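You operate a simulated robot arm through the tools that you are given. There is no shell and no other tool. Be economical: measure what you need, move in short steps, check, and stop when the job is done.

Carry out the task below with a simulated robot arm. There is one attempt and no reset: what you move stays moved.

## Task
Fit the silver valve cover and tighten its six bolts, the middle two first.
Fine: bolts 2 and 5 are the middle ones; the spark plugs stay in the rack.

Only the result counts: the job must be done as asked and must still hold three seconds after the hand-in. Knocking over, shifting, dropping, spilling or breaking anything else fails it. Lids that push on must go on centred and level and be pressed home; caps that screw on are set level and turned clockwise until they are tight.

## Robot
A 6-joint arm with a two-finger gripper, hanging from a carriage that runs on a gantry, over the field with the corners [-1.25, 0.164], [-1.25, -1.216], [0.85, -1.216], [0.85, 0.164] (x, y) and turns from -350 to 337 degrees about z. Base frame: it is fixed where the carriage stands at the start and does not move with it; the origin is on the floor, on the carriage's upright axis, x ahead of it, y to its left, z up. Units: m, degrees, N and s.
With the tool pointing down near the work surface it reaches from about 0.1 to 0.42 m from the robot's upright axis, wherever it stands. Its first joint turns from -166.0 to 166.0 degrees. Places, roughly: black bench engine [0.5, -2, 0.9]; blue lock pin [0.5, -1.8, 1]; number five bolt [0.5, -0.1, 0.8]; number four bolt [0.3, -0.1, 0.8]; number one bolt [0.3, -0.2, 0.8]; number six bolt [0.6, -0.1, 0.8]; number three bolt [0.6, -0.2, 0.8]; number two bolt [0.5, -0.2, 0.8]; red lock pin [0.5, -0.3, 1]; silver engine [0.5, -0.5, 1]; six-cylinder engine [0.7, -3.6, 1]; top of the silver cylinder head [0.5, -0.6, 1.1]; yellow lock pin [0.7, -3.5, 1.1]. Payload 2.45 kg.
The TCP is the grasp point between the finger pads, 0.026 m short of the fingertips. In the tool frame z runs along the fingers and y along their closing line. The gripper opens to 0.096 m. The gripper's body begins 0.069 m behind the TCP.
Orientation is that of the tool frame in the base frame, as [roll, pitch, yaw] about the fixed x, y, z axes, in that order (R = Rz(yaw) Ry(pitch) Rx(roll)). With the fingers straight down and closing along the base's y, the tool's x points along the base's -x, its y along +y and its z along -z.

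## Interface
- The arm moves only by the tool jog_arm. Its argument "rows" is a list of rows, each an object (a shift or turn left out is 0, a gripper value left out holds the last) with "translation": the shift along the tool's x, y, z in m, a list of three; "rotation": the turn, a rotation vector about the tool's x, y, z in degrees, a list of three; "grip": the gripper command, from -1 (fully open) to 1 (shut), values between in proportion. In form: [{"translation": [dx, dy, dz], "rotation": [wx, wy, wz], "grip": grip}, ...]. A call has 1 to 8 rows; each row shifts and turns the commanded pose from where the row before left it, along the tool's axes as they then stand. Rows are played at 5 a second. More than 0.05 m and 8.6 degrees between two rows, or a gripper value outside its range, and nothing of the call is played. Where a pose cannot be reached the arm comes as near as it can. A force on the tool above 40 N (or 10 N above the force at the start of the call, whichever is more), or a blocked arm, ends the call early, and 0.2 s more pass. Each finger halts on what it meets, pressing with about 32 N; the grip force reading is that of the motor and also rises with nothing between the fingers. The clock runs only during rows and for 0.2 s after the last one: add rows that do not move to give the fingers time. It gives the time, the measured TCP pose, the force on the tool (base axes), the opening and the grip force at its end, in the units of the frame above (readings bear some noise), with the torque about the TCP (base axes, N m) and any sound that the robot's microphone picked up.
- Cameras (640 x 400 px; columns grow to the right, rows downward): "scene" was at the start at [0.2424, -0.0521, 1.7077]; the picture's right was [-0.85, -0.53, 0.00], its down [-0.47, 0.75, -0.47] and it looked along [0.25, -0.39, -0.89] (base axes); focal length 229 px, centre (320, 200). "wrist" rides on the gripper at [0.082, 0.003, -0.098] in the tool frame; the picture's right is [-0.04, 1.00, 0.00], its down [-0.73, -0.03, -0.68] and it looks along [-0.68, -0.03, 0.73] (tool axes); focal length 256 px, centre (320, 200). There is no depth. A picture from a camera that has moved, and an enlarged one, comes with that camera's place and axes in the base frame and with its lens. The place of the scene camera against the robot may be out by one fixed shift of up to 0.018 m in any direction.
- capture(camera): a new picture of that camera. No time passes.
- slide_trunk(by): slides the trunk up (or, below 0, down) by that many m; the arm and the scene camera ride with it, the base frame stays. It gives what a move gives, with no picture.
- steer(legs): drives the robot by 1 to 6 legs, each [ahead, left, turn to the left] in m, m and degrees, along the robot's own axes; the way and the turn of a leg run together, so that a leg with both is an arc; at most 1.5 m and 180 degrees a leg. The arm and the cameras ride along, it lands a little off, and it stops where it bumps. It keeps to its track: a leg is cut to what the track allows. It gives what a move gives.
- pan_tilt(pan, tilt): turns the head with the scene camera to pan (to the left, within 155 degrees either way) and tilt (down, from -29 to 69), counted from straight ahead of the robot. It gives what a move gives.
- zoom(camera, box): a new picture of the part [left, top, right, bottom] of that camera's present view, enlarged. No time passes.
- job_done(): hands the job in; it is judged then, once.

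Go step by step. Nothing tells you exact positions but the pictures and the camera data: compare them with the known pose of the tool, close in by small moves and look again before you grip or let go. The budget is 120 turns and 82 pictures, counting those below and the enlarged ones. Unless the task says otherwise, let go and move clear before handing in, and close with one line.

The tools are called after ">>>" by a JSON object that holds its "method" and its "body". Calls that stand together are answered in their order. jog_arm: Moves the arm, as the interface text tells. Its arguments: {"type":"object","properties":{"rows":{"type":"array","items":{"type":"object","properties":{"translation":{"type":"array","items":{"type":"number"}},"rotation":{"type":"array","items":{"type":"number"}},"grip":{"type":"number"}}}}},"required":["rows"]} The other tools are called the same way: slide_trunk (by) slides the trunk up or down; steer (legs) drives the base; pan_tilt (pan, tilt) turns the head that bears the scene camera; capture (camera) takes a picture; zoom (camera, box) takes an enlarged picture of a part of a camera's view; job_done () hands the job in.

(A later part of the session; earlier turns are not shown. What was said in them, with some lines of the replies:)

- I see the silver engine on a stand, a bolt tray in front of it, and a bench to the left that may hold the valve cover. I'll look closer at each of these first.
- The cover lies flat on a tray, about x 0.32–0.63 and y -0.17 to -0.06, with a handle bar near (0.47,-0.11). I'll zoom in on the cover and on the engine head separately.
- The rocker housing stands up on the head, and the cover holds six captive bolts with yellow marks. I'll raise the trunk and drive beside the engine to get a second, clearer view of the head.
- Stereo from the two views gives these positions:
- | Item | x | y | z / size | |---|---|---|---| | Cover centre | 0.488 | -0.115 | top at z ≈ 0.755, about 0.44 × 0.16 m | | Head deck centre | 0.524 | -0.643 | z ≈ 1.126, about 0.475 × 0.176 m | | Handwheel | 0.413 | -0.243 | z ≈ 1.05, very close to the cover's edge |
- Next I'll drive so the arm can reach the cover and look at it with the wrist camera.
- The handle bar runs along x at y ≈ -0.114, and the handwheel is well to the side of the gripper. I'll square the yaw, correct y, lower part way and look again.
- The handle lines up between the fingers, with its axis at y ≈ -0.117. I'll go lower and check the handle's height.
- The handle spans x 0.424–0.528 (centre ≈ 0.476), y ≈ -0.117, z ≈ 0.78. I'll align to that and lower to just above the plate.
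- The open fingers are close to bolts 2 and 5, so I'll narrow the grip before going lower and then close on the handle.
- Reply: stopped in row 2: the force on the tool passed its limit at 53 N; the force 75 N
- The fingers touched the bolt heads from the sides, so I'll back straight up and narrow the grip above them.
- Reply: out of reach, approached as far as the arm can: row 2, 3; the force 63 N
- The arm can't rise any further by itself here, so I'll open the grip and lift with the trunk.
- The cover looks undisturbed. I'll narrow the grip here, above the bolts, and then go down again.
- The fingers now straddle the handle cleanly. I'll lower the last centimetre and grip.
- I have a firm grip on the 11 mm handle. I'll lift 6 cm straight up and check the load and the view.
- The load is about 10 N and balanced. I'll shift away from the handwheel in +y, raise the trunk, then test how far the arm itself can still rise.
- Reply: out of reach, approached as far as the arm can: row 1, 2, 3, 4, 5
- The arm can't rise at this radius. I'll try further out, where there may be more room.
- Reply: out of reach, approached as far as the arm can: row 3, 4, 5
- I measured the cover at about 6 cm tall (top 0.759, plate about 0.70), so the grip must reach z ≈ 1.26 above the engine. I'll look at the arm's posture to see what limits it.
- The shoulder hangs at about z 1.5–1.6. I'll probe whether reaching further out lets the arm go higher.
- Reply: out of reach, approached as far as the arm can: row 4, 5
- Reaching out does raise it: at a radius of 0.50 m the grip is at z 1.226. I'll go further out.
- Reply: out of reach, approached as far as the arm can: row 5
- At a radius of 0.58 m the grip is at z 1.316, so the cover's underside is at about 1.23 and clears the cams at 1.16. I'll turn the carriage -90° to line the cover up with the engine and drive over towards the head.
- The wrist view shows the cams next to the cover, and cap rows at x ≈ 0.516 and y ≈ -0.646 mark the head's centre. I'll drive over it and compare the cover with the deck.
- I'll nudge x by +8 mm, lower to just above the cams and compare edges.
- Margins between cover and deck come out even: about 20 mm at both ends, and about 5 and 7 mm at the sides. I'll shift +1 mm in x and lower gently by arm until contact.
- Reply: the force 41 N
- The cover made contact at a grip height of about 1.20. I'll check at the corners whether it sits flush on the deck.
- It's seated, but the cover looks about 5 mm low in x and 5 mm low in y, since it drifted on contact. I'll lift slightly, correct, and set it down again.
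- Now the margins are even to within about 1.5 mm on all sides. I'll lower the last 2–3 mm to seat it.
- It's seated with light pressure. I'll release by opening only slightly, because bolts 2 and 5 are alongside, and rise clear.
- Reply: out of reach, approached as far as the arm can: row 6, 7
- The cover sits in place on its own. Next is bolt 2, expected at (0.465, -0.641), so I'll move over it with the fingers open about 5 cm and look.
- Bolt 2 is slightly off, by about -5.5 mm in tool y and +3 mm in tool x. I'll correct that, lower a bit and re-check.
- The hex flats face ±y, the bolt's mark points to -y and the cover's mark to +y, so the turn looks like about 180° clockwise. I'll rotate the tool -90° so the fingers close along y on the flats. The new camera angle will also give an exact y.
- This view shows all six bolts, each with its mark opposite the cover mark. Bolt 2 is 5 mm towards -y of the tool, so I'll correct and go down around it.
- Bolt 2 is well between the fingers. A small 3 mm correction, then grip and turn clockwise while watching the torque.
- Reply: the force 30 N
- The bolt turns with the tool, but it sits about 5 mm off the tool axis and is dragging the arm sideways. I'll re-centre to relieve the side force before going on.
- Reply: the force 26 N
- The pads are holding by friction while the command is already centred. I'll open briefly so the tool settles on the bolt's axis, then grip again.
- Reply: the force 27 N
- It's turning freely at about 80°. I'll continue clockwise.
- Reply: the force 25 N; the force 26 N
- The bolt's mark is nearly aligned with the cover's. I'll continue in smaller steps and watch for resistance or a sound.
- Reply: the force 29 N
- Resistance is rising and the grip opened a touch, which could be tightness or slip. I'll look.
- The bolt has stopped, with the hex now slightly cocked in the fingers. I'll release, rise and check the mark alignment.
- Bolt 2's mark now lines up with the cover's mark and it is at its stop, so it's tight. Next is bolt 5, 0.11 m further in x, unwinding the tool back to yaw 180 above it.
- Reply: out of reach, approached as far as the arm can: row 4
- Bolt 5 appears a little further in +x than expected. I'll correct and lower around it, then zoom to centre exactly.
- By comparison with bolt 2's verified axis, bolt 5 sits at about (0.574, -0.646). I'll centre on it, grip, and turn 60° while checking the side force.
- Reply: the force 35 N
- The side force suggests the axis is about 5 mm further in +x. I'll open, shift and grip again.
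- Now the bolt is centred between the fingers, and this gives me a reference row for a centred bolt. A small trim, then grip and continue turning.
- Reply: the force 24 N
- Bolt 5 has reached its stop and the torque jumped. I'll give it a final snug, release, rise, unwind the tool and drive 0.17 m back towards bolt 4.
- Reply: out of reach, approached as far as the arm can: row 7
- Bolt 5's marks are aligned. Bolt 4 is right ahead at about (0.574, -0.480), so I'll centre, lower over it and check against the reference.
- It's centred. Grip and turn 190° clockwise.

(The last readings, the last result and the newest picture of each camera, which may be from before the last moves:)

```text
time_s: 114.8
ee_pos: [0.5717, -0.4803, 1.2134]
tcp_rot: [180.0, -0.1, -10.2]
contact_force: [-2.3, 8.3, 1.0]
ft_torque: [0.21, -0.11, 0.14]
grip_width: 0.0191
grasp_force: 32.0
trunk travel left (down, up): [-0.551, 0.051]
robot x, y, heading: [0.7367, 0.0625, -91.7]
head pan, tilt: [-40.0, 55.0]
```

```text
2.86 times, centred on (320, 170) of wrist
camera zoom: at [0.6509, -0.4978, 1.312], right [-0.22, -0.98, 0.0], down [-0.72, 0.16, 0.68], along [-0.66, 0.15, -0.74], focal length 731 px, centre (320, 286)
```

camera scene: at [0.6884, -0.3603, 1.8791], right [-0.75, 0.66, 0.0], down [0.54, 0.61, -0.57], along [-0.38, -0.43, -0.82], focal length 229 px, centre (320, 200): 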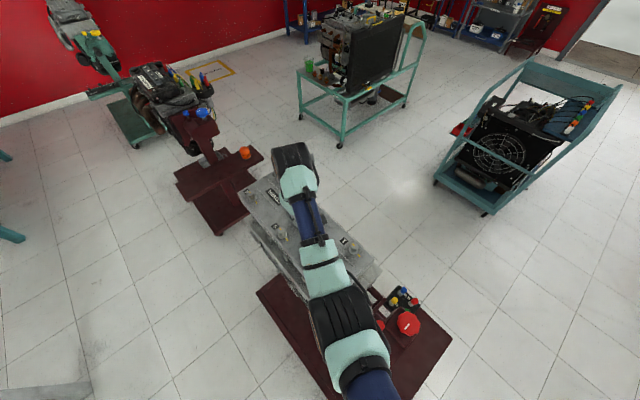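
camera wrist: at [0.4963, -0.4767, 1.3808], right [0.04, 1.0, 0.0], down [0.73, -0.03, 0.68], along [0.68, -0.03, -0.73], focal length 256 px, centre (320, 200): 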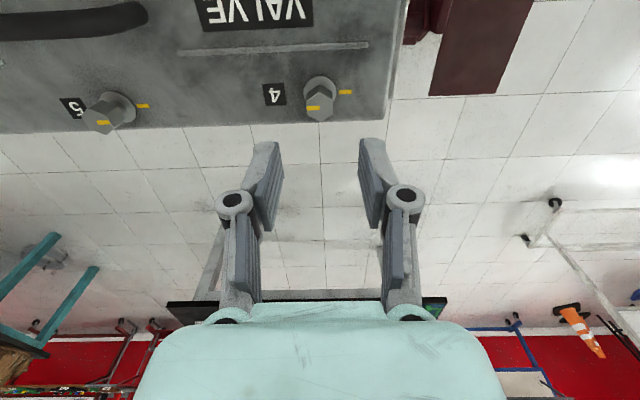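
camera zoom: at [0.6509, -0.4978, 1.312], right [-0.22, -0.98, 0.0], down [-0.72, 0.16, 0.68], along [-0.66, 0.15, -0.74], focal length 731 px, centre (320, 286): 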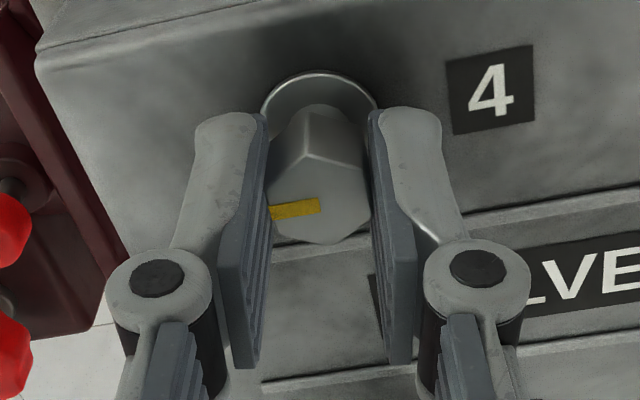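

Bolt 4 is tight. I'll snug it, release, unwind and move across to bolt 1.

>>> {"method": "jog_arm", "body": {"rows": [{"rotation": [0, 0, 4]}, {}, {"grip": 0.1}, {"grip": 0.1}, {"grip": 0.1}, {"translation": [0, 0, -0.014]}, {"translation": [0, 0, -0.014]}, {}]}}

>>> {"method": "slide_trunk", "body": {"by": 0.04}}

>>> {"method": "jog_arm", "body": {"rows": [{"rotation": [0, 0, -8.5]}, {"rotation": [0, 0, -8.5]}, {"rotation": [0, 0, -8.5]}, {"rotation": [0, 0, -8.5]}, {"rotation": [0, 0, -8.5]}, {"rotation": [0, 0, -8.5]}, {"rotation": [0, 0, -8.5]}, {"rotation": [0, 0, -8.5]}]}}

>>> {"method": "jog_arm", "body": {"rows": [{"rotation": [0, 0, -8.5]}, {"rotation": [0, 0, -8.5]}, {"rotation": [0, 0, -8.5]}, {"rotation": [0, 0, -8.5]}, {"rotation": [0, 0, -8.5]}, {"rotation": [0, 0, -8.5]}, {"rotation": [0, 0, -8.5]}, {"rotation": [0, 0, -8.5]}]}}

>>> {"method": "jog_arm", "body": {"rows": [{"rotation": [0, 0, -8.5]}, {"rotation": [0, 0, -8.5]}, {"rotation": [0, 0, -8.5]}, {"rotation": [0, 0, -8.5]}, {"rotation": [0, 0, -8.5]}, {"rotation": [0, 0, -8.5]}, {"rotation": [0, 0, -7]}, {}]}}

>>> {"method": "jog_arm", "body": {"rows": [{"translation": [0.04, 0, 0], "grip": 0}, {"translation": [0.04, 0, 0]}, {"translation": [0.038, 0.001, 0]}, {}]}}

>>> {"method": "capture", "body": {"camera": "wrist"}}

```text
time_s: 116.5
ee_pos: [0.5729, -0.4821, 1.2413]
tcp_rot: [179.9, -0.2, -14.1]
contact_force: [-0.2, 0.4, -0.4]
ft_torque: [-0.01, 0.01, -0.05]
grip_width: 0.0429
grasp_force: 0.0
trunk travel left (down, up): [-0.551, 0.051]
robot x, y, heading: [0.7358, 0.063, -91.6]
head pan, tilt: [-40.0, 55.0]
```

```text
time_s: 117.4
ee_pos: [0.5737, -0.4818, 1.2822]
tcp_rot: [179.9, -0.2, -14.1]
contact_force: [0.7, 0.1, -1.0]
ft_torque: [-0.01, 0.0, -0.01]
grip_width: 0.0433
grasp_force: 0.2
trunk travel left (down, up): [-0.591, 0.011]
robot x, y, heading: [0.7392, 0.0629, -91.6]
head pan, tilt: [-40.0, 55.0]
```

```text
time_s: 119.2
ee_pos: [0.573, -0.482, 1.282]
tcp_rot: [179.8, -0.1, 54.1]
contact_force: [0.9, -0.3, -0.5]
ft_torque: [0.0, -0.03, -0.01]
grip_width: 0.0432
grasp_force: 0.1
trunk travel left (down, up): [-0.591, 0.011]
robot x, y, heading: [0.736, 0.0588, -91.5]
head pan, tilt: [-40.0, 55.0]
```

```text
time_s: 121.0
ee_pos: [0.5733, -0.4825, 1.2837]
tcp_rot: [179.9, 0.2, 122.1]
contact_force: [0.1, 0.4, -0.9]
ft_torque: [-0.01, -0.02, 0.0]
grip_width: 0.0435
grasp_force: 0.0
trunk travel left (down, up): [-0.591, 0.011]
robot x, y, heading: [0.7366, 0.0582, -91.3]
head pan, tilt: [-40.0, 55.0]
```

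```text
time_s: 122.8
ee_pos: [0.5734, -0.4824, 1.2831]
tcp_rot: [-179.9, 0.3, 180.0]
contact_force: [0.0, 0.9, 0.3]
ft_torque: [-0.02, -0.01, 0.01]
grip_width: 0.0429
grasp_force: 0.1
trunk travel left (down, up): [-0.591, 0.011]
robot x, y, heading: [0.7375, 0.0604, -91.3]
head pan, tilt: [-40.0, 55.0]
```

```text
time_s: 123.8
ee_pos: [0.4554, -0.4797, 1.2832]
tcp_rot: [-179.8, 0.2, 179.9]
contact_force: [-0.4, -0.1, 0.0]
ft_torque: [-0.02, 0.03, 0.03]
grip_width: 0.048
grasp_force: 0.1
trunk travel left (down, up): [-0.591, 0.011]
robot x, y, heading: [0.7402, 0.0587, -91.5]
head pan, tilt: [-40.0, 55.0]
```

```text
21 pictures are left
camera wrist: at [0.3732, -0.4766, 1.3805], right [0.04, 1.0, 0.0], down [0.73, -0.03, 0.68], along [0.68, -0.03, -0.73], focal length 256 px, centre (320, 200)
```

wrist: 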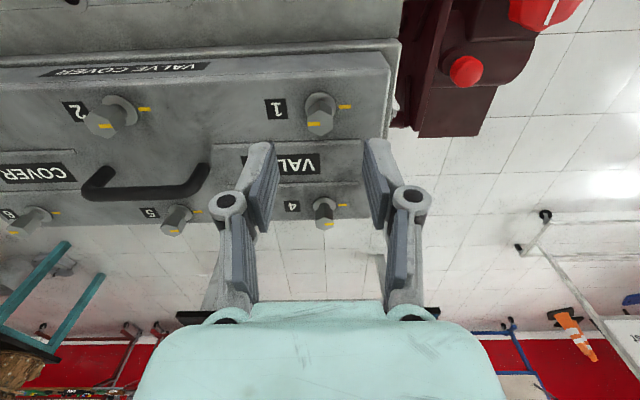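

Bolt 1 is about 3 mm in front of the tool. I'll adjust, lower and check.

>>> {"method": "jog_arm", "body": {"rows": [{"translation": [-0.003, 0, 0]}, {}]}}

>>> {"method": "slide_trunk", "body": {"by": -0.04}}

>>> {"method": "jog_arm", "body": {"rows": [{"translation": [0, 0, 0.007]}, {"translation": [0, 0, 0.007]}, {"translation": [0, 0, 0.007]}, {"translation": [0, 0, 0.007]}, {}]}}

>>> {"method": "zoom", "body": {"camera": "wrist", "box": [220, 100, 420, 240]}}

```text
time_s: 124.4
ee_pos: [0.4597, -0.4809, 1.2825]
tcp_rot: [-179.9, 0.2, 179.9]
contact_force: [-0.1, 0.2, 0.1]
ft_torque: [0.03, -0.01, -0.02]
grip_width: 0.0481
grasp_force: 0.0
trunk travel left (down, up): [-0.591, 0.011]
robot x, y, heading: [0.7381, 0.0619, -91.3]
head pan, tilt: [-40.0, 55.0]
```

```text
time_s: 125.2
ee_pos: [0.4592, -0.4806, 1.2418]
tcp_rot: [-179.9, 0.2, 179.9]
contact_force: [0.9, -0.2, -0.5]
ft_torque: [0.04, -0.02, 0.01]
grip_width: 0.0477
grasp_force: 0.2
trunk travel left (down, up): [-0.551, 0.051]
robot x, y, heading: [0.7382, 0.0595, -91.4]
head pan, tilt: [-40.0, 55.0]
```

```text
time_s: 126.4
ee_pos: [0.4601, -0.4802, 1.2142]
tcp_rot: [-180.0, 0.4, 179.9]
contact_force: [-0.2, -0.6, 0.4]
ft_torque: [-0.01, 0.0, 0.01]
grip_width: 0.048
grasp_force: 0.1
trunk travel left (down, up): [-0.551, 0.051]
robot x, y, heading: [0.7335, 0.0596, -91.6]
head pan, tilt: [-40.0, 55.0]
```

```text
2.86 times, centred on (320, 170) of wrist
camera zoom: at [0.3762, -0.4769, 1.3121], right [0.04, 1.0, 0.0], down [0.73, -0.03, 0.68], along [0.68, -0.03, -0.73], focal length 731 px, centre (320, 286)
```

zoom: 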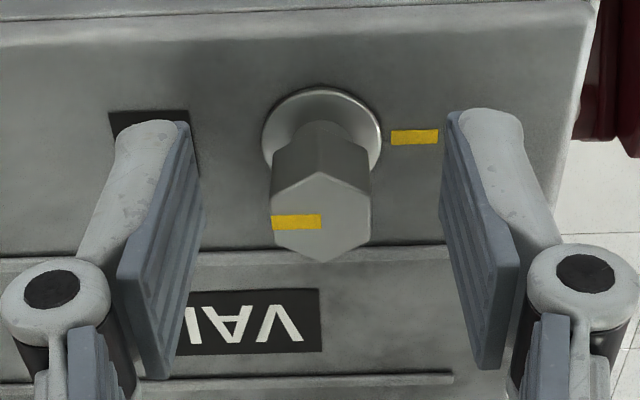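

>>> {"method": "jog_arm", "body": {"rows": [{"translation": [-0.0005, 0, 0]}, {"grip": 1}, {"grip": 1}, {"grip": 1}, {"grip": 1}, {"rotation": [0, 0, 8]}, {"rotation": [0, 0, 8]}, {"rotation": [0, 0, 8]}]}}

```text
time_s: 128.2
ee_pos: [0.4614, -0.4811, 1.2142]
tcp_rot: [180.0, 0.2, 155.8]
contact_force: [0.0, 0.4, 0.6]
ft_torque: [0.2, 0.41, 0.0]
grip_width: 0.0185
grasp_force: 32.0
trunk travel left (down, up): [-0.551, 0.051]
robot x, y, heading: [0.7386, 0.0623, -91.5]
head pan, tilt: [-40.0, 55.0]
```

Bolt 1 is well centred with no side force. I'll continue the turn to the stop.

>>> {"method": "jog_arm", "body": {"rows": [{"rotation": [0, 0, 8]}, {"rotation": [0, 0, 8]}, {"rotation": [0, 0, 8]}, {"rotation": [0, 0, 8]}, {"rotation": [0, 0, 8]}, {"rotation": [0, 0, 8]}, {"rotation": [0, 0, 8]}, {}]}}

>>> {"method": "jog_arm", "body": {"rows": [{"rotation": [0, 0, 8]}, {"rotation": [0, 0, 8]}, {"rotation": [0, 0, 8]}, {"rotation": [0, 0, 8]}, {"rotation": [0, 0, 8]}, {"rotation": [0, 0, 8]}, {"rotation": [0, 0, 8]}, {}]}}

>>> {"method": "jog_arm", "body": {"rows": [{"rotation": [0, 0, 8]}, {"rotation": [0, 0, 8]}, {"rotation": [0, 0, 8]}, {"rotation": [0, 0, 8]}, {"rotation": [0, 0, 8]}, {"rotation": [0, 0, 8]}, {"rotation": [0, 0, 6]}, {}]}}

>>> {"method": "zoom", "body": {"camera": "wrist", "box": [220, 100, 420, 240]}}

```text
time_s: 130.0
ee_pos: [0.4598, -0.4789, 1.2155]
tcp_rot: [179.7, 0.2, 99.8]
contact_force: [12.4, 13.5, 8.7]
ft_torque: [-0.13, -0.49, 0.04]
grip_width: 0.0188
grasp_force: 32.1
trunk travel left (down, up): [-0.551, 0.051]
robot x, y, heading: [0.7374, 0.0616, -91.6]
head pan, tilt: [-40.0, 55.0]
```

```text
time_s: 131.8
ee_pos: [0.4604, -0.4808, 1.2143]
tcp_rot: [179.8, -0.2, 43.8]
contact_force: [12.4, 13.0, 9.9]
ft_torque: [0.07, -0.1, -0.01]
grip_width: 0.0186
grasp_force: 31.7
trunk travel left (down, up): [-0.551, 0.051]
robot x, y, heading: [0.7336, 0.0592, -91.6]
head pan, tilt: [-40.0, 55.0]
```

```text
time_s: 133.6
ee_pos: [0.4605, -0.4809, 1.2139]
tcp_rot: [179.9, -0.2, -10.3]
contact_force: [2.5, -6.8, -1.4]
ft_torque: [-0.14, 0.08, 0.15]
grip_width: 0.0191
grasp_force: 31.7
trunk travel left (down, up): [-0.551, 0.051]
robot x, y, heading: [0.7345, 0.0554, -91.4]
head pan, tilt: [-40.0, 55.0]
```

```text
2.86 times, centred on (320, 170) of wrist
camera zoom: at [0.539, -0.4976, 1.3127], right [-0.22, -0.98, 0.0], down [-0.72, 0.16, 0.68], along [-0.66, 0.14, -0.74], focal length 731 px, centre (320, 286)
```

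zoom: 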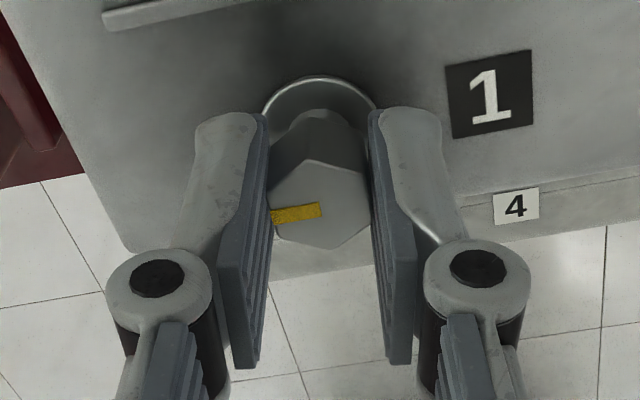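

Bolt 1 is tight. I'll snug it, release, unwind and drive 0.33 m to bolt 3.

>>> {"method": "jog_arm", "body": {"rows": [{"rotation": [0, 0, 4]}, {}, {"grip": 0.1}, {"grip": 0.1}, {"grip": 0.1}, {"translation": [0, 0, -0.014]}, {"translation": [0, 0, -0.014]}, {}]}}

>>> {"method": "slide_trunk", "body": {"by": 0.04}}

>>> {"method": "jog_arm", "body": {"rows": [{"rotation": [0, 0, -8.5]}, {"rotation": [0, 0, -8.5]}, {"rotation": [0, 0, -8.5]}, {"rotation": [0, 0, -8.5]}, {"rotation": [0, 0, -8.5]}, {"rotation": [0, 0, -8.5]}, {"rotation": [0, 0, -8.5]}, {"rotation": [0, 0, -8.5]}]}}

>>> {"method": "jog_arm", "body": {"rows": [{"rotation": [0, 0, -8.5]}, {"rotation": [0, 0, -8.5]}, {"rotation": [0, 0, -8.5]}, {"rotation": [0, 0, -8.5]}, {"rotation": [0, 0, -8.5]}, {"rotation": [0, 0, -8.5]}, {"rotation": [0, 0, -8.5]}, {"rotation": [0, 0, -8.5]}]}}

>>> {"method": "jog_arm", "body": {"rows": [{"rotation": [0, 0, -8.5]}, {"rotation": [0, 0, -8.5]}, {"rotation": [0, 0, -8.5]}, {"rotation": [0, 0, -8.5]}, {"rotation": [0, 0, -8.5]}, {"rotation": [0, 0, -8.5]}, {"rotation": [0, 0, -7]}, {"grip": 0}]}}

>>> {"method": "steer", "body": {"legs": [[0.332, 0.0087, 0]]}}

>>> {"method": "capture", "body": {"camera": "wrist"}}

```text
time_s: 135.4
ee_pos: [0.4586, -0.4821, 1.2427]
tcp_rot: [179.9, -0.2, -14.1]
contact_force: [0.5, 0.0, 0.3]
ft_torque: [0.03, 0.0, -0.01]
grip_width: 0.0433
grasp_force: 0.1
trunk travel left (down, up): [-0.551, 0.051]
robot x, y, heading: [0.7356, 0.0636, -91.5]
head pan, tilt: [-40.0, 55.0]
```

```text
time_s: 136.2
ee_pos: [0.4591, -0.4822, 1.2826]
tcp_rot: [179.9, -0.2, -14.0]
contact_force: [0.5, 0.3, -0.7]
ft_torque: [0.0, -0.05, 0.03]
grip_width: 0.0433
grasp_force: 0.1
trunk travel left (down, up): [-0.591, 0.011]
robot x, y, heading: [0.7392, 0.0632, -91.4]
head pan, tilt: [-40.0, 55.0]
```

```text
time_s: 138.0
ee_pos: [0.4596, -0.4824, 1.2826]
tcp_rot: [179.7, -0.1, 54.1]
contact_force: [-0.9, 0.4, 0.0]
ft_torque: [0.0, 0.01, 0.02]
grip_width: 0.0432
grasp_force: 0.1
trunk travel left (down, up): [-0.591, 0.011]
robot x, y, heading: [0.7363, 0.0599, -91.5]
head pan, tilt: [-40.0, 55.0]
```

```text
time_s: 139.8
ee_pos: [0.4584, -0.4814, 1.2822]
tcp_rot: [179.9, 0.2, 122.2]
contact_force: [-0.1, 1.1, 0.0]
ft_torque: [0.0, 0.01, 0.03]
grip_width: 0.0429
grasp_force: 0.1
trunk travel left (down, up): [-0.591, 0.011]
robot x, y, heading: [0.737, 0.0562, -91.8]
head pan, tilt: [-40.0, 55.0]
```

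```text
time_s: 141.6
ee_pos: [0.4595, -0.481, 1.2825]
tcp_rot: [-179.9, 0.2, -180.0]
contact_force: [-0.1, -0.7, -0.2]
ft_torque: [0.0, 0.0, 0.01]
grip_width: 0.0481
grasp_force: 0.0
trunk travel left (down, up): [-0.591, 0.011]
robot x, y, heading: [0.7403, 0.0598, -91.5]
head pan, tilt: [-40.0, 55.0]
```

```text
time_s: 143.8
ee_pos: [0.4624, -0.8126, 1.2829]
tcp_rot: [-179.8, 0.2, -179.8]
contact_force: [-0.5, -0.1, 0.0]
ft_torque: [0.02, 0.0, -0.03]
grip_width: 0.0479
grasp_force: 0.0
trunk travel left (down, up): [-0.591, 0.011]
robot x, y, heading: [0.7394, -0.2723, -91.2]
head pan, tilt: [-40.0, 55.0]
```

```text
18 pictures are left
camera wrist: at [0.38, -0.8076, 1.38], right [0.04, 1.0, 0.0], down [0.73, -0.03, 0.68], along [0.68, -0.03, -0.73], focal length 256 px, centre (320, 200)
```

wrist: 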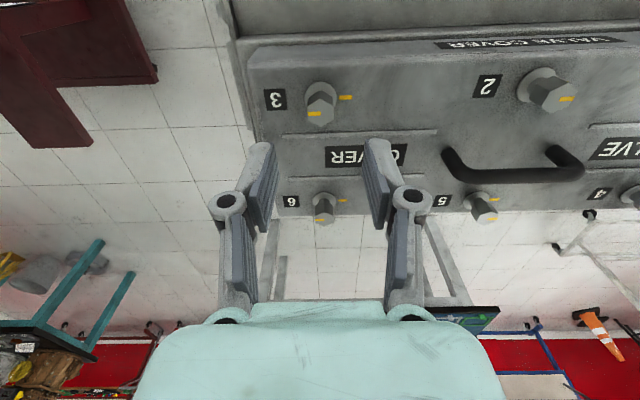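

>>> {"method": "jog_arm", "body": {"rows": [{"translation": [0.005, 0, 0]}, {}]}}

>>> {"method": "slide_trunk", "body": {"by": -0.04}}

>>> {"method": "jog_arm", "body": {"rows": [{"translation": [0, 0, 0.007]}, {"translation": [0, 0, 0.007]}, {"translation": [0, 0, 0.007]}, {"translation": [0, 0, 0.007]}, {}]}}

>>> {"method": "zoom", "body": {"camera": "wrist", "box": [220, 100, 420, 240]}}

```text
time_s: 144.4
ee_pos: [0.4589, -0.8111, 1.282]
tcp_rot: [-179.9, 0.1, -179.9]
contact_force: [-0.1, 0.3, 0.4]
ft_torque: [0.0, -0.02, 0.05]
grip_width: 0.048
grasp_force: 0.2
trunk travel left (down, up): [-0.591, 0.011]
robot x, y, heading: [0.7417, -0.2681, -91.0]
head pan, tilt: [-40.0, 55.0]
```

```text
time_s: 145.2
ee_pos: [0.4589, -0.8112, 1.2426]
tcp_rot: [-179.8, 0.2, -179.8]
contact_force: [-0.5, 0.1, 0.2]
ft_torque: [0.0, 0.03, -0.01]
grip_width: 0.0482
grasp_force: 0.0
trunk travel left (down, up): [-0.551, 0.051]
robot x, y, heading: [0.7357, -0.2715, -91.4]
head pan, tilt: [-40.0, 55.0]
```

```text
time_s: 146.4
ee_pos: [0.4588, -0.8113, 1.2139]
tcp_rot: [-179.8, 0.2, -179.8]
contact_force: [-0.7, -0.2, -0.8]
ft_torque: [0.0, 0.01, 0.03]
grip_width: 0.0481
grasp_force: 0.1
trunk travel left (down, up): [-0.551, 0.051]
robot x, y, heading: [0.7393, -0.2712, -91.0]
head pan, tilt: [-40.0, 55.0]
```

```text
2.86 times, centred on (320, 170) of wrist
camera zoom: at [0.3758, -0.8074, 1.3116], right [0.04, 1.0, 0.0], down [0.73, -0.03, 0.68], along [0.68, -0.03, -0.73], focal length 731 px, centre (320, 286)
```

zoom: 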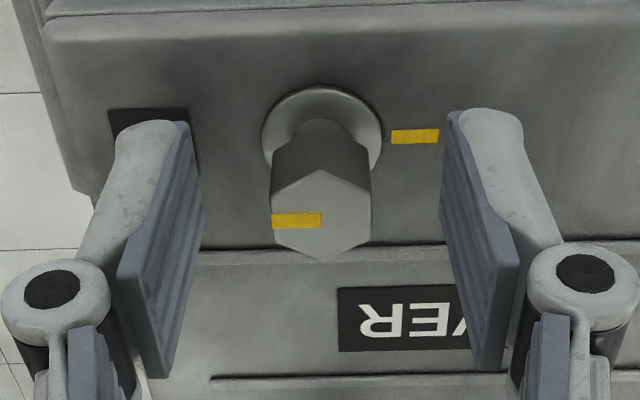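

Bolt 3 shows the same picture as bolt 1 did, so it's centred. Grip and turn.

>>> {"method": "jog_arm", "body": {"rows": [{"translation": [-0.0008, 0, 0]}, {"grip": 1}, {"grip": 1}, {"grip": 1}, {"grip": 1}, {"rotation": [0, 0, 8]}, {"rotation": [0, 0, 8]}, {"rotation": [0, 0, 8]}]}}

>>> {"method": "jog_arm", "body": {"rows": [{"rotation": [0, 0, 8]}, {"rotation": [0, 0, 8]}, {"rotation": [0, 0, 8]}, {"rotation": [0, 0, 8]}, {"rotation": [0, 0, 8]}, {"rotation": [0, 0, 8]}, {"rotation": [0, 0, 8]}, {}]}}

>>> {"method": "jog_arm", "body": {"rows": [{"rotation": [0, 0, 8]}, {"rotation": [0, 0, 8]}, {"rotation": [0, 0, 8]}, {"rotation": [0, 0, 8]}, {"rotation": [0, 0, 8]}, {"rotation": [0, 0, 8]}, {"rotation": [0, 0, 8]}, {}]}}

>>> {"method": "jog_arm", "body": {"rows": [{"rotation": [0, 0, 8]}, {"rotation": [0, 0, 8]}, {"rotation": [0, 0, 8]}, {"rotation": [0, 0, 8]}, {"rotation": [0, 0, 8]}, {"rotation": [0, 0, 8]}, {"rotation": [0, 0, 6]}, {}]}}

>>> {"method": "zoom", "body": {"camera": "wrist", "box": [220, 100, 420, 240]}}

```text
time_s: 148.2
ee_pos: [0.4593, -0.81, 1.2131]
tcp_rot: [179.8, 0.2, 156.1]
contact_force: [5.7, 4.8, 4.6]
ft_torque: [0.48, 0.49, 0.0]
grip_width: 0.0188
grasp_force: 32.3
trunk travel left (down, up): [-0.551, 0.051]
robot x, y, heading: [0.7402, -0.2693, -91.1]
head pan, tilt: [-40.0, 55.0]
```

```text
time_s: 150.1
ee_pos: [0.4605, -0.8101, 1.213]
tcp_rot: [179.8, 0.1, 100.1]
contact_force: [10.0, 17.4, 16.3]
ft_torque: [0.42, -0.31, 0.02]
grip_width: 0.0185
grasp_force: 31.8
trunk travel left (down, up): [-0.551, 0.051]
robot x, y, heading: [0.7393, -0.2707, -91.0]
head pan, tilt: [-40.0, 55.0]
```

```text
time_s: 151.8
ee_pos: [0.4616, -0.8106, 1.2126]
tcp_rot: [179.7, -0.1, 44.1]
contact_force: [11.8, 10.0, 6.1]
ft_torque: [0.03, -0.07, -0.01]
grip_width: 0.0188
grasp_force: 31.9
trunk travel left (down, up): [-0.551, 0.051]
robot x, y, heading: [0.7407, -0.2694, -91.3]
head pan, tilt: [-40.0, 55.0]
```

```text
time_s: 153.7
ee_pos: [0.4599, -0.8107, 1.2135]
tcp_rot: [180.0, -0.2, -9.9]
contact_force: [1.4, -4.4, -2.1]
ft_torque: [-0.14, 0.03, 0.12]
grip_width: 0.0191
grasp_force: 31.7
trunk travel left (down, up): [-0.551, 0.051]
robot x, y, heading: [0.737, -0.2645, -91.3]
head pan, tilt: [-40.0, 55.0]
```

```text
2.86 times, centred on (320, 170) of wrist
camera zoom: at [0.5379, -0.8272, 1.3117], right [-0.21, -0.98, 0.0], down [-0.72, 0.16, 0.68], along [-0.66, 0.14, -0.74], focal length 731 px, centre (320, 286)
```

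zoom: 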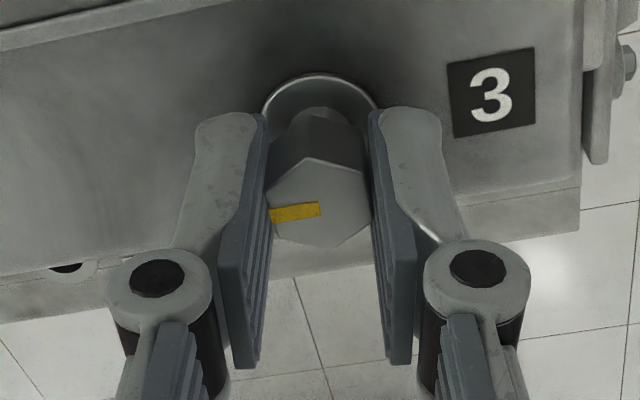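

Bolt 3 is tight. Now on to bolt 6, the last one.

>>> {"method": "jog_arm", "body": {"rows": [{"rotation": [0, 0, 4]}, {}, {"grip": 0.1}, {"grip": 0.1}, {"grip": 0.1}, {"translation": [0, 0, -0.014]}, {"translation": [0, 0, -0.014]}, {}]}}

>>> {"method": "slide_trunk", "body": {"by": 0.04}}

>>> {"method": "jog_arm", "body": {"rows": [{"rotation": [0, 0, -8.5]}, {"rotation": [0, 0, -8.5]}, {"rotation": [0, 0, -8.5]}, {"rotation": [0, 0, -8.5]}, {"rotation": [0, 0, -8.5]}, {"rotation": [0, 0, -8.5]}, {"rotation": [0, 0, -8.5]}, {"rotation": [0, 0, -8.5]}]}}

>>> {"method": "jog_arm", "body": {"rows": [{"rotation": [0, 0, -8.5]}, {"rotation": [0, 0, -8.5]}, {"rotation": [0, 0, -8.5]}, {"rotation": [0, 0, -8.5]}, {"rotation": [0, 0, -8.5]}, {"rotation": [0, 0, -8.5]}, {"rotation": [0, 0, -8.5]}, {"rotation": [0, 0, -8.5]}]}}

>>> {"method": "jog_arm", "body": {"rows": [{"rotation": [0, 0, -8.5]}, {"rotation": [0, 0, -8.5]}, {"rotation": [0, 0, -8.5]}, {"rotation": [0, 0, -8.5]}, {"rotation": [0, 0, -8.5]}, {"rotation": [0, 0, -8.5]}, {"rotation": [0, 0, -7]}, {"grip": 0}]}}

>>> {"method": "jog_arm", "body": {"rows": [{"translation": [-0.038, 0, 0]}, {"translation": [-0.038, 0, 0]}, {"translation": [-0.037, 0, 0.003]}, {}]}}

>>> {"method": "capture", "body": {"camera": "wrist"}}

```text
time_s: 155.4
ee_pos: [0.4598, -0.8114, 1.2428]
tcp_rot: [179.8, -0.1, -13.8]
contact_force: [0.5, 0.0, -0.2]
ft_torque: [-0.01, -0.01, 0.01]
grip_width: 0.0432
grasp_force: 0.1
trunk travel left (down, up): [-0.551, 0.051]
robot x, y, heading: [0.7366, -0.2695, -91.2]
head pan, tilt: [-40.0, 55.0]
```

```text
time_s: 156.3
ee_pos: [0.4594, -0.8103, 1.2817]
tcp_rot: [179.9, -0.2, -13.7]
contact_force: [0.1, 0.5, -0.5]
ft_torque: [0.0, 0.02, 0.01]
grip_width: 0.0432
grasp_force: 0.1
trunk travel left (down, up): [-0.591, 0.011]
robot x, y, heading: [0.7406, -0.2682, -91.3]
head pan, tilt: [-40.0, 55.0]
```

```text
time_s: 158.1
ee_pos: [0.4599, -0.8104, 1.2826]
tcp_rot: [179.8, 0.0, 54.4]
contact_force: [0.8, 0.9, -0.3]
ft_torque: [0.03, -0.01, 0.0]
grip_width: 0.0431
grasp_force: 0.0
trunk travel left (down, up): [-0.591, 0.011]
robot x, y, heading: [0.7388, -0.2701, -91.3]
head pan, tilt: [-40.0, 55.0]
```

```text
time_s: 159.9
ee_pos: [0.4591, -0.8109, 1.2818]
tcp_rot: [180.0, 0.1, 122.4]
contact_force: [0.5, -0.5, -0.1]
ft_torque: [0.01, -0.03, 0.03]
grip_width: 0.0432
grasp_force: 0.1
trunk travel left (down, up): [-0.591, 0.011]
robot x, y, heading: [0.7382, -0.2715, -91.4]
head pan, tilt: [-40.0, 55.0]
```

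```text
time_s: 161.7
ee_pos: [0.459, -0.811, 1.2816]
tcp_rot: [-180.0, 0.2, -179.6]
contact_force: [-0.3, -0.1, 0.2]
ft_torque: [0.01, 0.0, 0.01]
grip_width: 0.0481
grasp_force: 0.0
trunk travel left (down, up): [-0.591, 0.011]
robot x, y, heading: [0.7409, -0.2685, -91.2]
head pan, tilt: [-40.0, 55.0]
```

```text
time_s: 162.7
ee_pos: [0.5733, -0.8109, 1.2801]
tcp_rot: [-180.0, 0.3, -179.8]
contact_force: [-0.8, 0.0, 0.2]
ft_torque: [-0.02, 0.02, 0.02]
grip_width: 0.0482
grasp_force: 0.1
trunk travel left (down, up): [-0.591, 0.011]
robot x, y, heading: [0.742, -0.2684, -91.2]
head pan, tilt: [-40.0, 55.0]
```

```text
15 pictures are left
camera wrist: at [0.4909, -0.8076, 1.3772], right [0.04, 1.0, 0.0], down [0.73, -0.03, 0.68], along [0.68, -0.03, -0.73], focal length 256 px, centre (320, 200)
```

wrist: 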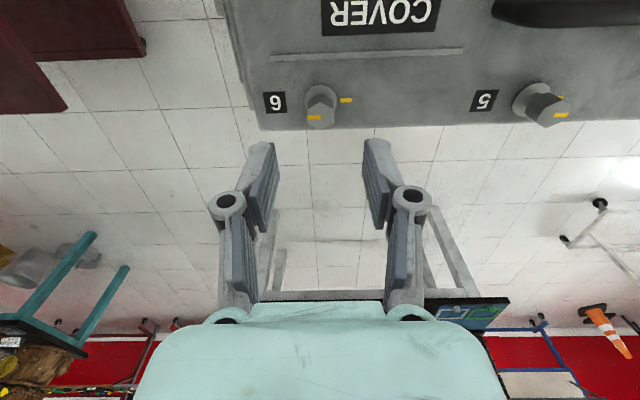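

>>> {"method": "slide_trunk", "body": {"by": -0.04}}

>>> {"method": "jog_arm", "body": {"rows": [{"translation": [0, 0, 0.007]}, {"translation": [0, 0, 0.007]}, {"translation": [0, 0, 0.006]}, {"translation": [0, 0, 0.006]}, {}]}}

>>> {"method": "zoom", "body": {"camera": "wrist", "box": [220, 100, 420, 240]}}

```text
time_s: 163.5
ee_pos: [0.5732, -0.8121, 1.2391]
tcp_rot: [-180.0, 0.2, -179.8]
contact_force: [1.5, 0.3, -0.2]
ft_torque: [-0.01, -0.01, 0.01]
grip_width: 0.048
grasp_force: 0.1
trunk travel left (down, up): [-0.551, 0.051]
robot x, y, heading: [0.7344, -0.2691, -91.2]
head pan, tilt: [-40.0, 55.0]
```

```text
time_s: 164.7
ee_pos: [0.5739, -0.811, 1.2135]
tcp_rot: [-179.9, 0.3, -179.8]
contact_force: [-0.9, 0.7, 0.1]
ft_torque: [0.01, 0.0, 0.0]
grip_width: 0.0479
grasp_force: 0.0
trunk travel left (down, up): [-0.551, 0.051]
robot x, y, heading: [0.7394, -0.2715, -91.5]
head pan, tilt: [-40.0, 55.0]
```

```text
2.86 times, centred on (320, 170) of wrist
camera zoom: at [0.4907, -0.8076, 1.3114], right [0.04, 1.0, 0.0], down [0.73, -0.03, 0.68], along [0.68, -0.03, -0.73], focal length 731 px, centre (320, 286)
```

zoom: 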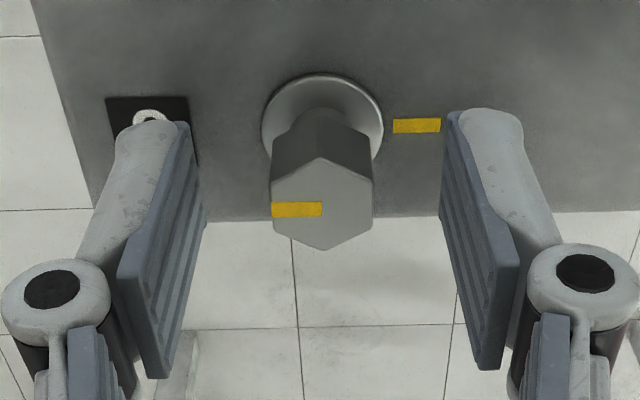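

Bolt 6 is centred, just as bolt 4 was. Grip and turn.

>>> {"method": "jog_arm", "body": {"rows": [{"translation": [0.0005, 0, 0]}, {"grip": 1}, {"grip": 1}, {"grip": 1}, {"grip": 1}, {"rotation": [0, 0, 8]}, {"rotation": [0, 0, 8]}, {"rotation": [0, 0, 8]}]}}

>>> {"method": "jog_arm", "body": {"rows": [{"rotation": [0, 0, 8]}, {"rotation": [0, 0, 8]}, {"rotation": [0, 0, 8]}, {"rotation": [0, 0, 8]}, {"rotation": [0, 0, 8]}, {"rotation": [0, 0, 8]}, {"rotation": [0, 0, 8]}, {}]}}

>>> {"method": "jog_arm", "body": {"rows": [{"rotation": [0, 0, 8]}, {"rotation": [0, 0, 8]}, {"rotation": [0, 0, 8]}, {"rotation": [0, 0, 8]}, {"rotation": [0, 0, 8]}, {"rotation": [0, 0, 8]}, {"rotation": [0, 0, 8]}, {}]}}

>>> {"method": "jog_arm", "body": {"rows": [{"rotation": [0, 0, 8]}, {"rotation": [0, 0, 8]}, {"rotation": [0, 0, 8]}, {"rotation": [0, 0, 8]}, {"rotation": [0, 0, 8]}, {"rotation": [0, 0, 8]}, {"rotation": [0, 0, 6]}, {}]}}

>>> {"method": "zoom", "body": {"camera": "wrist", "box": [220, 100, 420, 240]}}

```text
time_s: 166.5
ee_pos: [0.5742, -0.8112, 1.2125]
tcp_rot: [180.0, 0.2, 156.2]
contact_force: [5.3, 6.9, 9.4]
ft_torque: [0.51, 0.61, -0.02]
grip_width: 0.0187
grasp_force: 31.5
trunk travel left (down, up): [-0.551, 0.051]
robot x, y, heading: [0.7375, -0.27, -91.1]
head pan, tilt: [-40.0, 55.0]
```

```text
time_s: 168.3
ee_pos: [0.5732, -0.8114, 1.2123]
tcp_rot: [179.8, 0.2, 100.1]
contact_force: [-0.6, -1.0, 0.2]
ft_torque: [-0.72, -0.06, 0.01]
grip_width: 0.0187
grasp_force: 31.4
trunk travel left (down, up): [-0.551, 0.051]
robot x, y, heading: [0.7386, -0.2697, -91.1]
head pan, tilt: [-40.0, 55.0]
```

```text
time_s: 170.1
ee_pos: [0.5728, -0.8117, 1.2138]
tcp_rot: [179.8, -0.1, 44.1]
contact_force: [-1.2, 0.8, 1.0]
ft_torque: [-0.53, 0.68, 0.02]
grip_width: 0.0186
grasp_force: 31.8
trunk travel left (down, up): [-0.551, 0.051]
robot x, y, heading: [0.7362, -0.2691, -91.2]
head pan, tilt: [-40.0, 55.0]
```

```text
time_s: 171.9
ee_pos: [0.5736, -0.8115, 1.2137]
tcp_rot: [180.0, -0.2, -10.0]
contact_force: [1.1, 1.9, -0.4]
ft_torque: [0.04, -0.09, 0.14]
grip_width: 0.019
grasp_force: 31.4
trunk travel left (down, up): [-0.551, 0.051]
robot x, y, heading: [0.7393, -0.2695, -91.4]
head pan, tilt: [-40.0, 55.0]
```

```text
2.86 times, centred on (320, 170) of wrist
camera zoom: at [0.652, -0.8276, 1.3117], right [-0.21, -0.98, 0.0], down [-0.72, 0.16, 0.68], along [-0.66, 0.14, -0.74], focal length 731 px, centre (320, 286)
```

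zoom: 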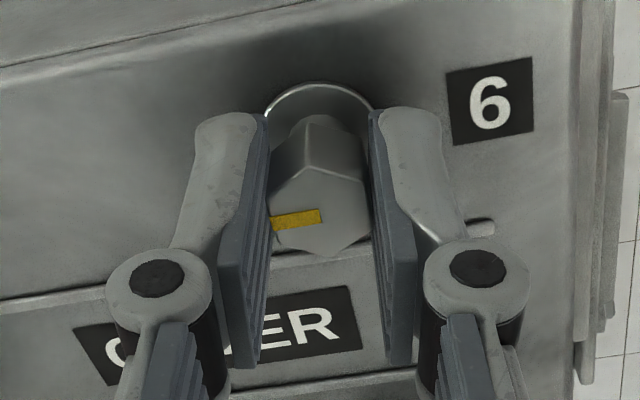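

Bolt 6 is at its stop. I'll snug it, release, rise, move clear and take a final look at everything.

>>> {"method": "jog_arm", "body": {"rows": [{"rotation": [0, 0, 4]}, {}, {"grip": 0.1}, {"grip": 0.1}, {"grip": 0.1}, {"translation": [0, 0, -0.014]}, {"translation": [0, 0, -0.014]}, {}]}}

>>> {"method": "slide_trunk", "body": {"by": 0.045}}

>>> {"method": "steer", "body": {"legs": [[0, -0.68, 0]]}}

>>> {"method": "pan_tilt", "body": {"pan": 80, "tilt": 60}}

>>> {"method": "capture", "body": {"camera": "scene"}}

```text
time_s: 173.7
ee_pos: [0.5738, -0.8112, 1.2404]
tcp_rot: [179.9, -0.2, -13.8]
contact_force: [-0.1, 0.0, -0.2]
ft_torque: [0.0, -0.01, 0.02]
grip_width: 0.043
grasp_force: 0.1
trunk travel left (down, up): [-0.551, 0.051]
robot x, y, heading: [0.7362, -0.2648, -91.0]
head pan, tilt: [-40.0, 55.0]
```

```text
time_s: 174.6
ee_pos: [0.5727, -0.8106, 1.2871]
tcp_rot: [179.9, -0.1, -13.8]
contact_force: [0.1, 0.1, 0.0]
ft_torque: [0.02, -0.02, 0.03]
grip_width: 0.0431
grasp_force: 0.1
trunk travel left (down, up): [-0.596, 0.006]
robot x, y, heading: [0.7393, -0.2709, -91.1]
head pan, tilt: [-40.0, 55.0]
```

```text
time_s: 178.3
ee_pos: [-0.0863, -0.7989, 1.2867]
tcp_rot: [180.0, -0.2, -13.5]
contact_force: [-0.7, -0.2, 0.0]
ft_torque: [-0.03, 0.02, 0.03]
grip_width: 0.0428
grasp_force: 0.0
trunk travel left (down, up): [-0.596, 0.006]
robot x, y, heading: [0.0728, -0.2572, -91.1]
head pan, tilt: [-40.0, 55.0]
```

```text
time_s: 180.3
ee_pos: [-0.0856, -0.7997, 1.2862]
tcp_rot: [179.9, -0.2, -13.5]
contact_force: [-0.5, -0.7, 0.4]
ft_torque: [0.01, 0.01, -0.02]
grip_width: 0.0431
grasp_force: 0.0
trunk travel left (down, up): [-0.596, 0.006]
robot x, y, heading: [0.0752, -0.2588, -91.0]
head pan, tilt: [80.0, 60.0]
```

```text
12 pictures are left
camera scene: at [0.1461, -0.4669, 1.8733], right [-0.19, -0.98, 0.0], down [-0.85, 0.16, -0.5], along [0.49, -0.1, -0.87], focal length 229 px, centre (320, 200)
```

scene: 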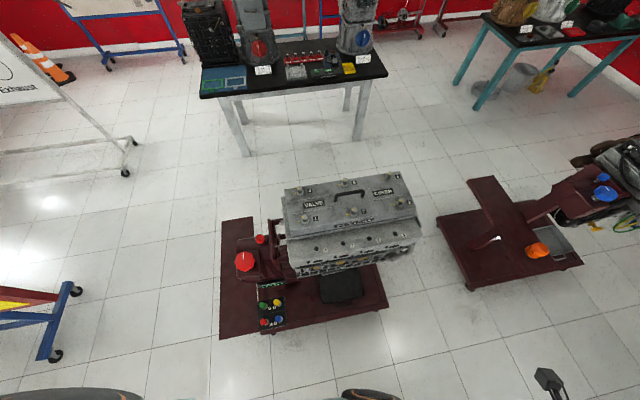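

>>> {"method": "zoom", "body": {"camera": "scene", "box": [270, 165, 430, 275]}}

>>> {"method": "zoom", "body": {"camera": "scene", "box": [270, 170, 350, 225]}}

>>> {"method": "zoom", "body": {"camera": "scene", "box": [340, 165, 420, 220]}}

```text
3.64 times, centred on (350, 220) of scene
camera zoom: at [0.1461, -0.4669, 1.8733], right [-0.19, -0.98, 0.0], down [-0.85, 0.16, -0.5], along [0.49, -0.1, -0.87], focal length 832 px, centre (211, 127)
```

zoom: 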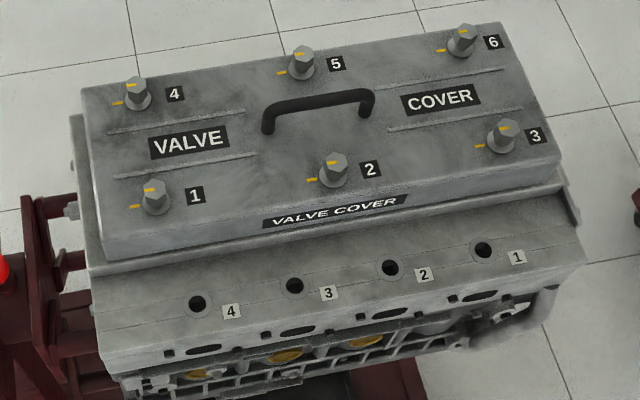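

```text
7.27 times, centred on (310, 198) of scene
camera zoom: at [0.1461, -0.4669, 1.8733], right [-0.19, -0.98, 0.0], down [-0.85, 0.16, -0.5], along [0.49, -0.1, -0.87], focal length 1663 px, centre (393, 218)
```

zoom: 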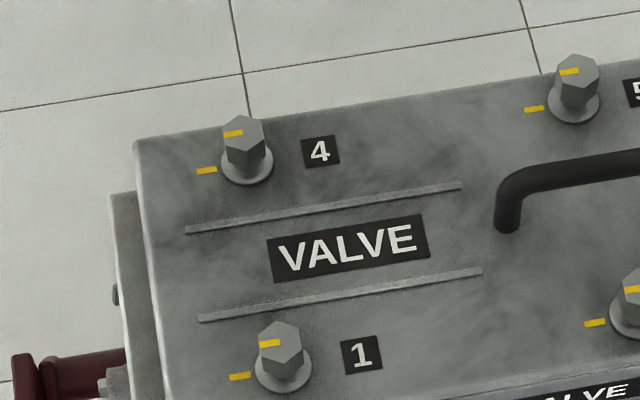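

```text
7.27 times, centred on (380, 192) of scene
camera zoom: at [0.1461, -0.4669, 1.8733], right [-0.19, -0.98, 0.0], down [-0.85, 0.16, -0.5], along [0.49, -0.1, -0.87], focal length 1663 px, centre (-116, 254)
```

zoom: 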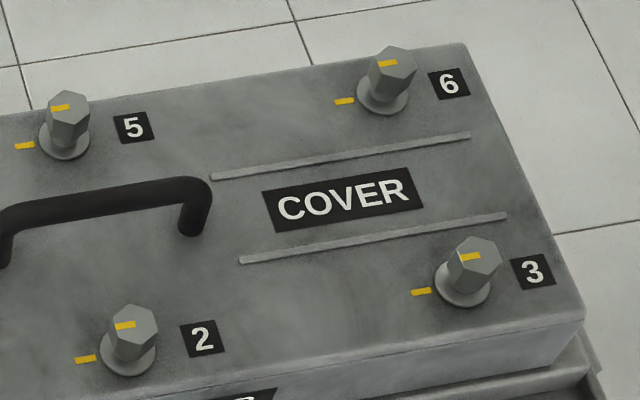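

The cover sits flat and centred on the head. All six bolts are at their stops with the marks aligned, and the plugs are still in their rack. The arm is clear, so I'm handing in.

>>> {"method": "job_done", "body": {}}

```text
The job is handed in.
```

I fitted the silver valve cover level and centred on the head and tightened its six bolts to their stops in the order 2, 5, 4, 1, 3, 6; the spark plugs are still in the rack.
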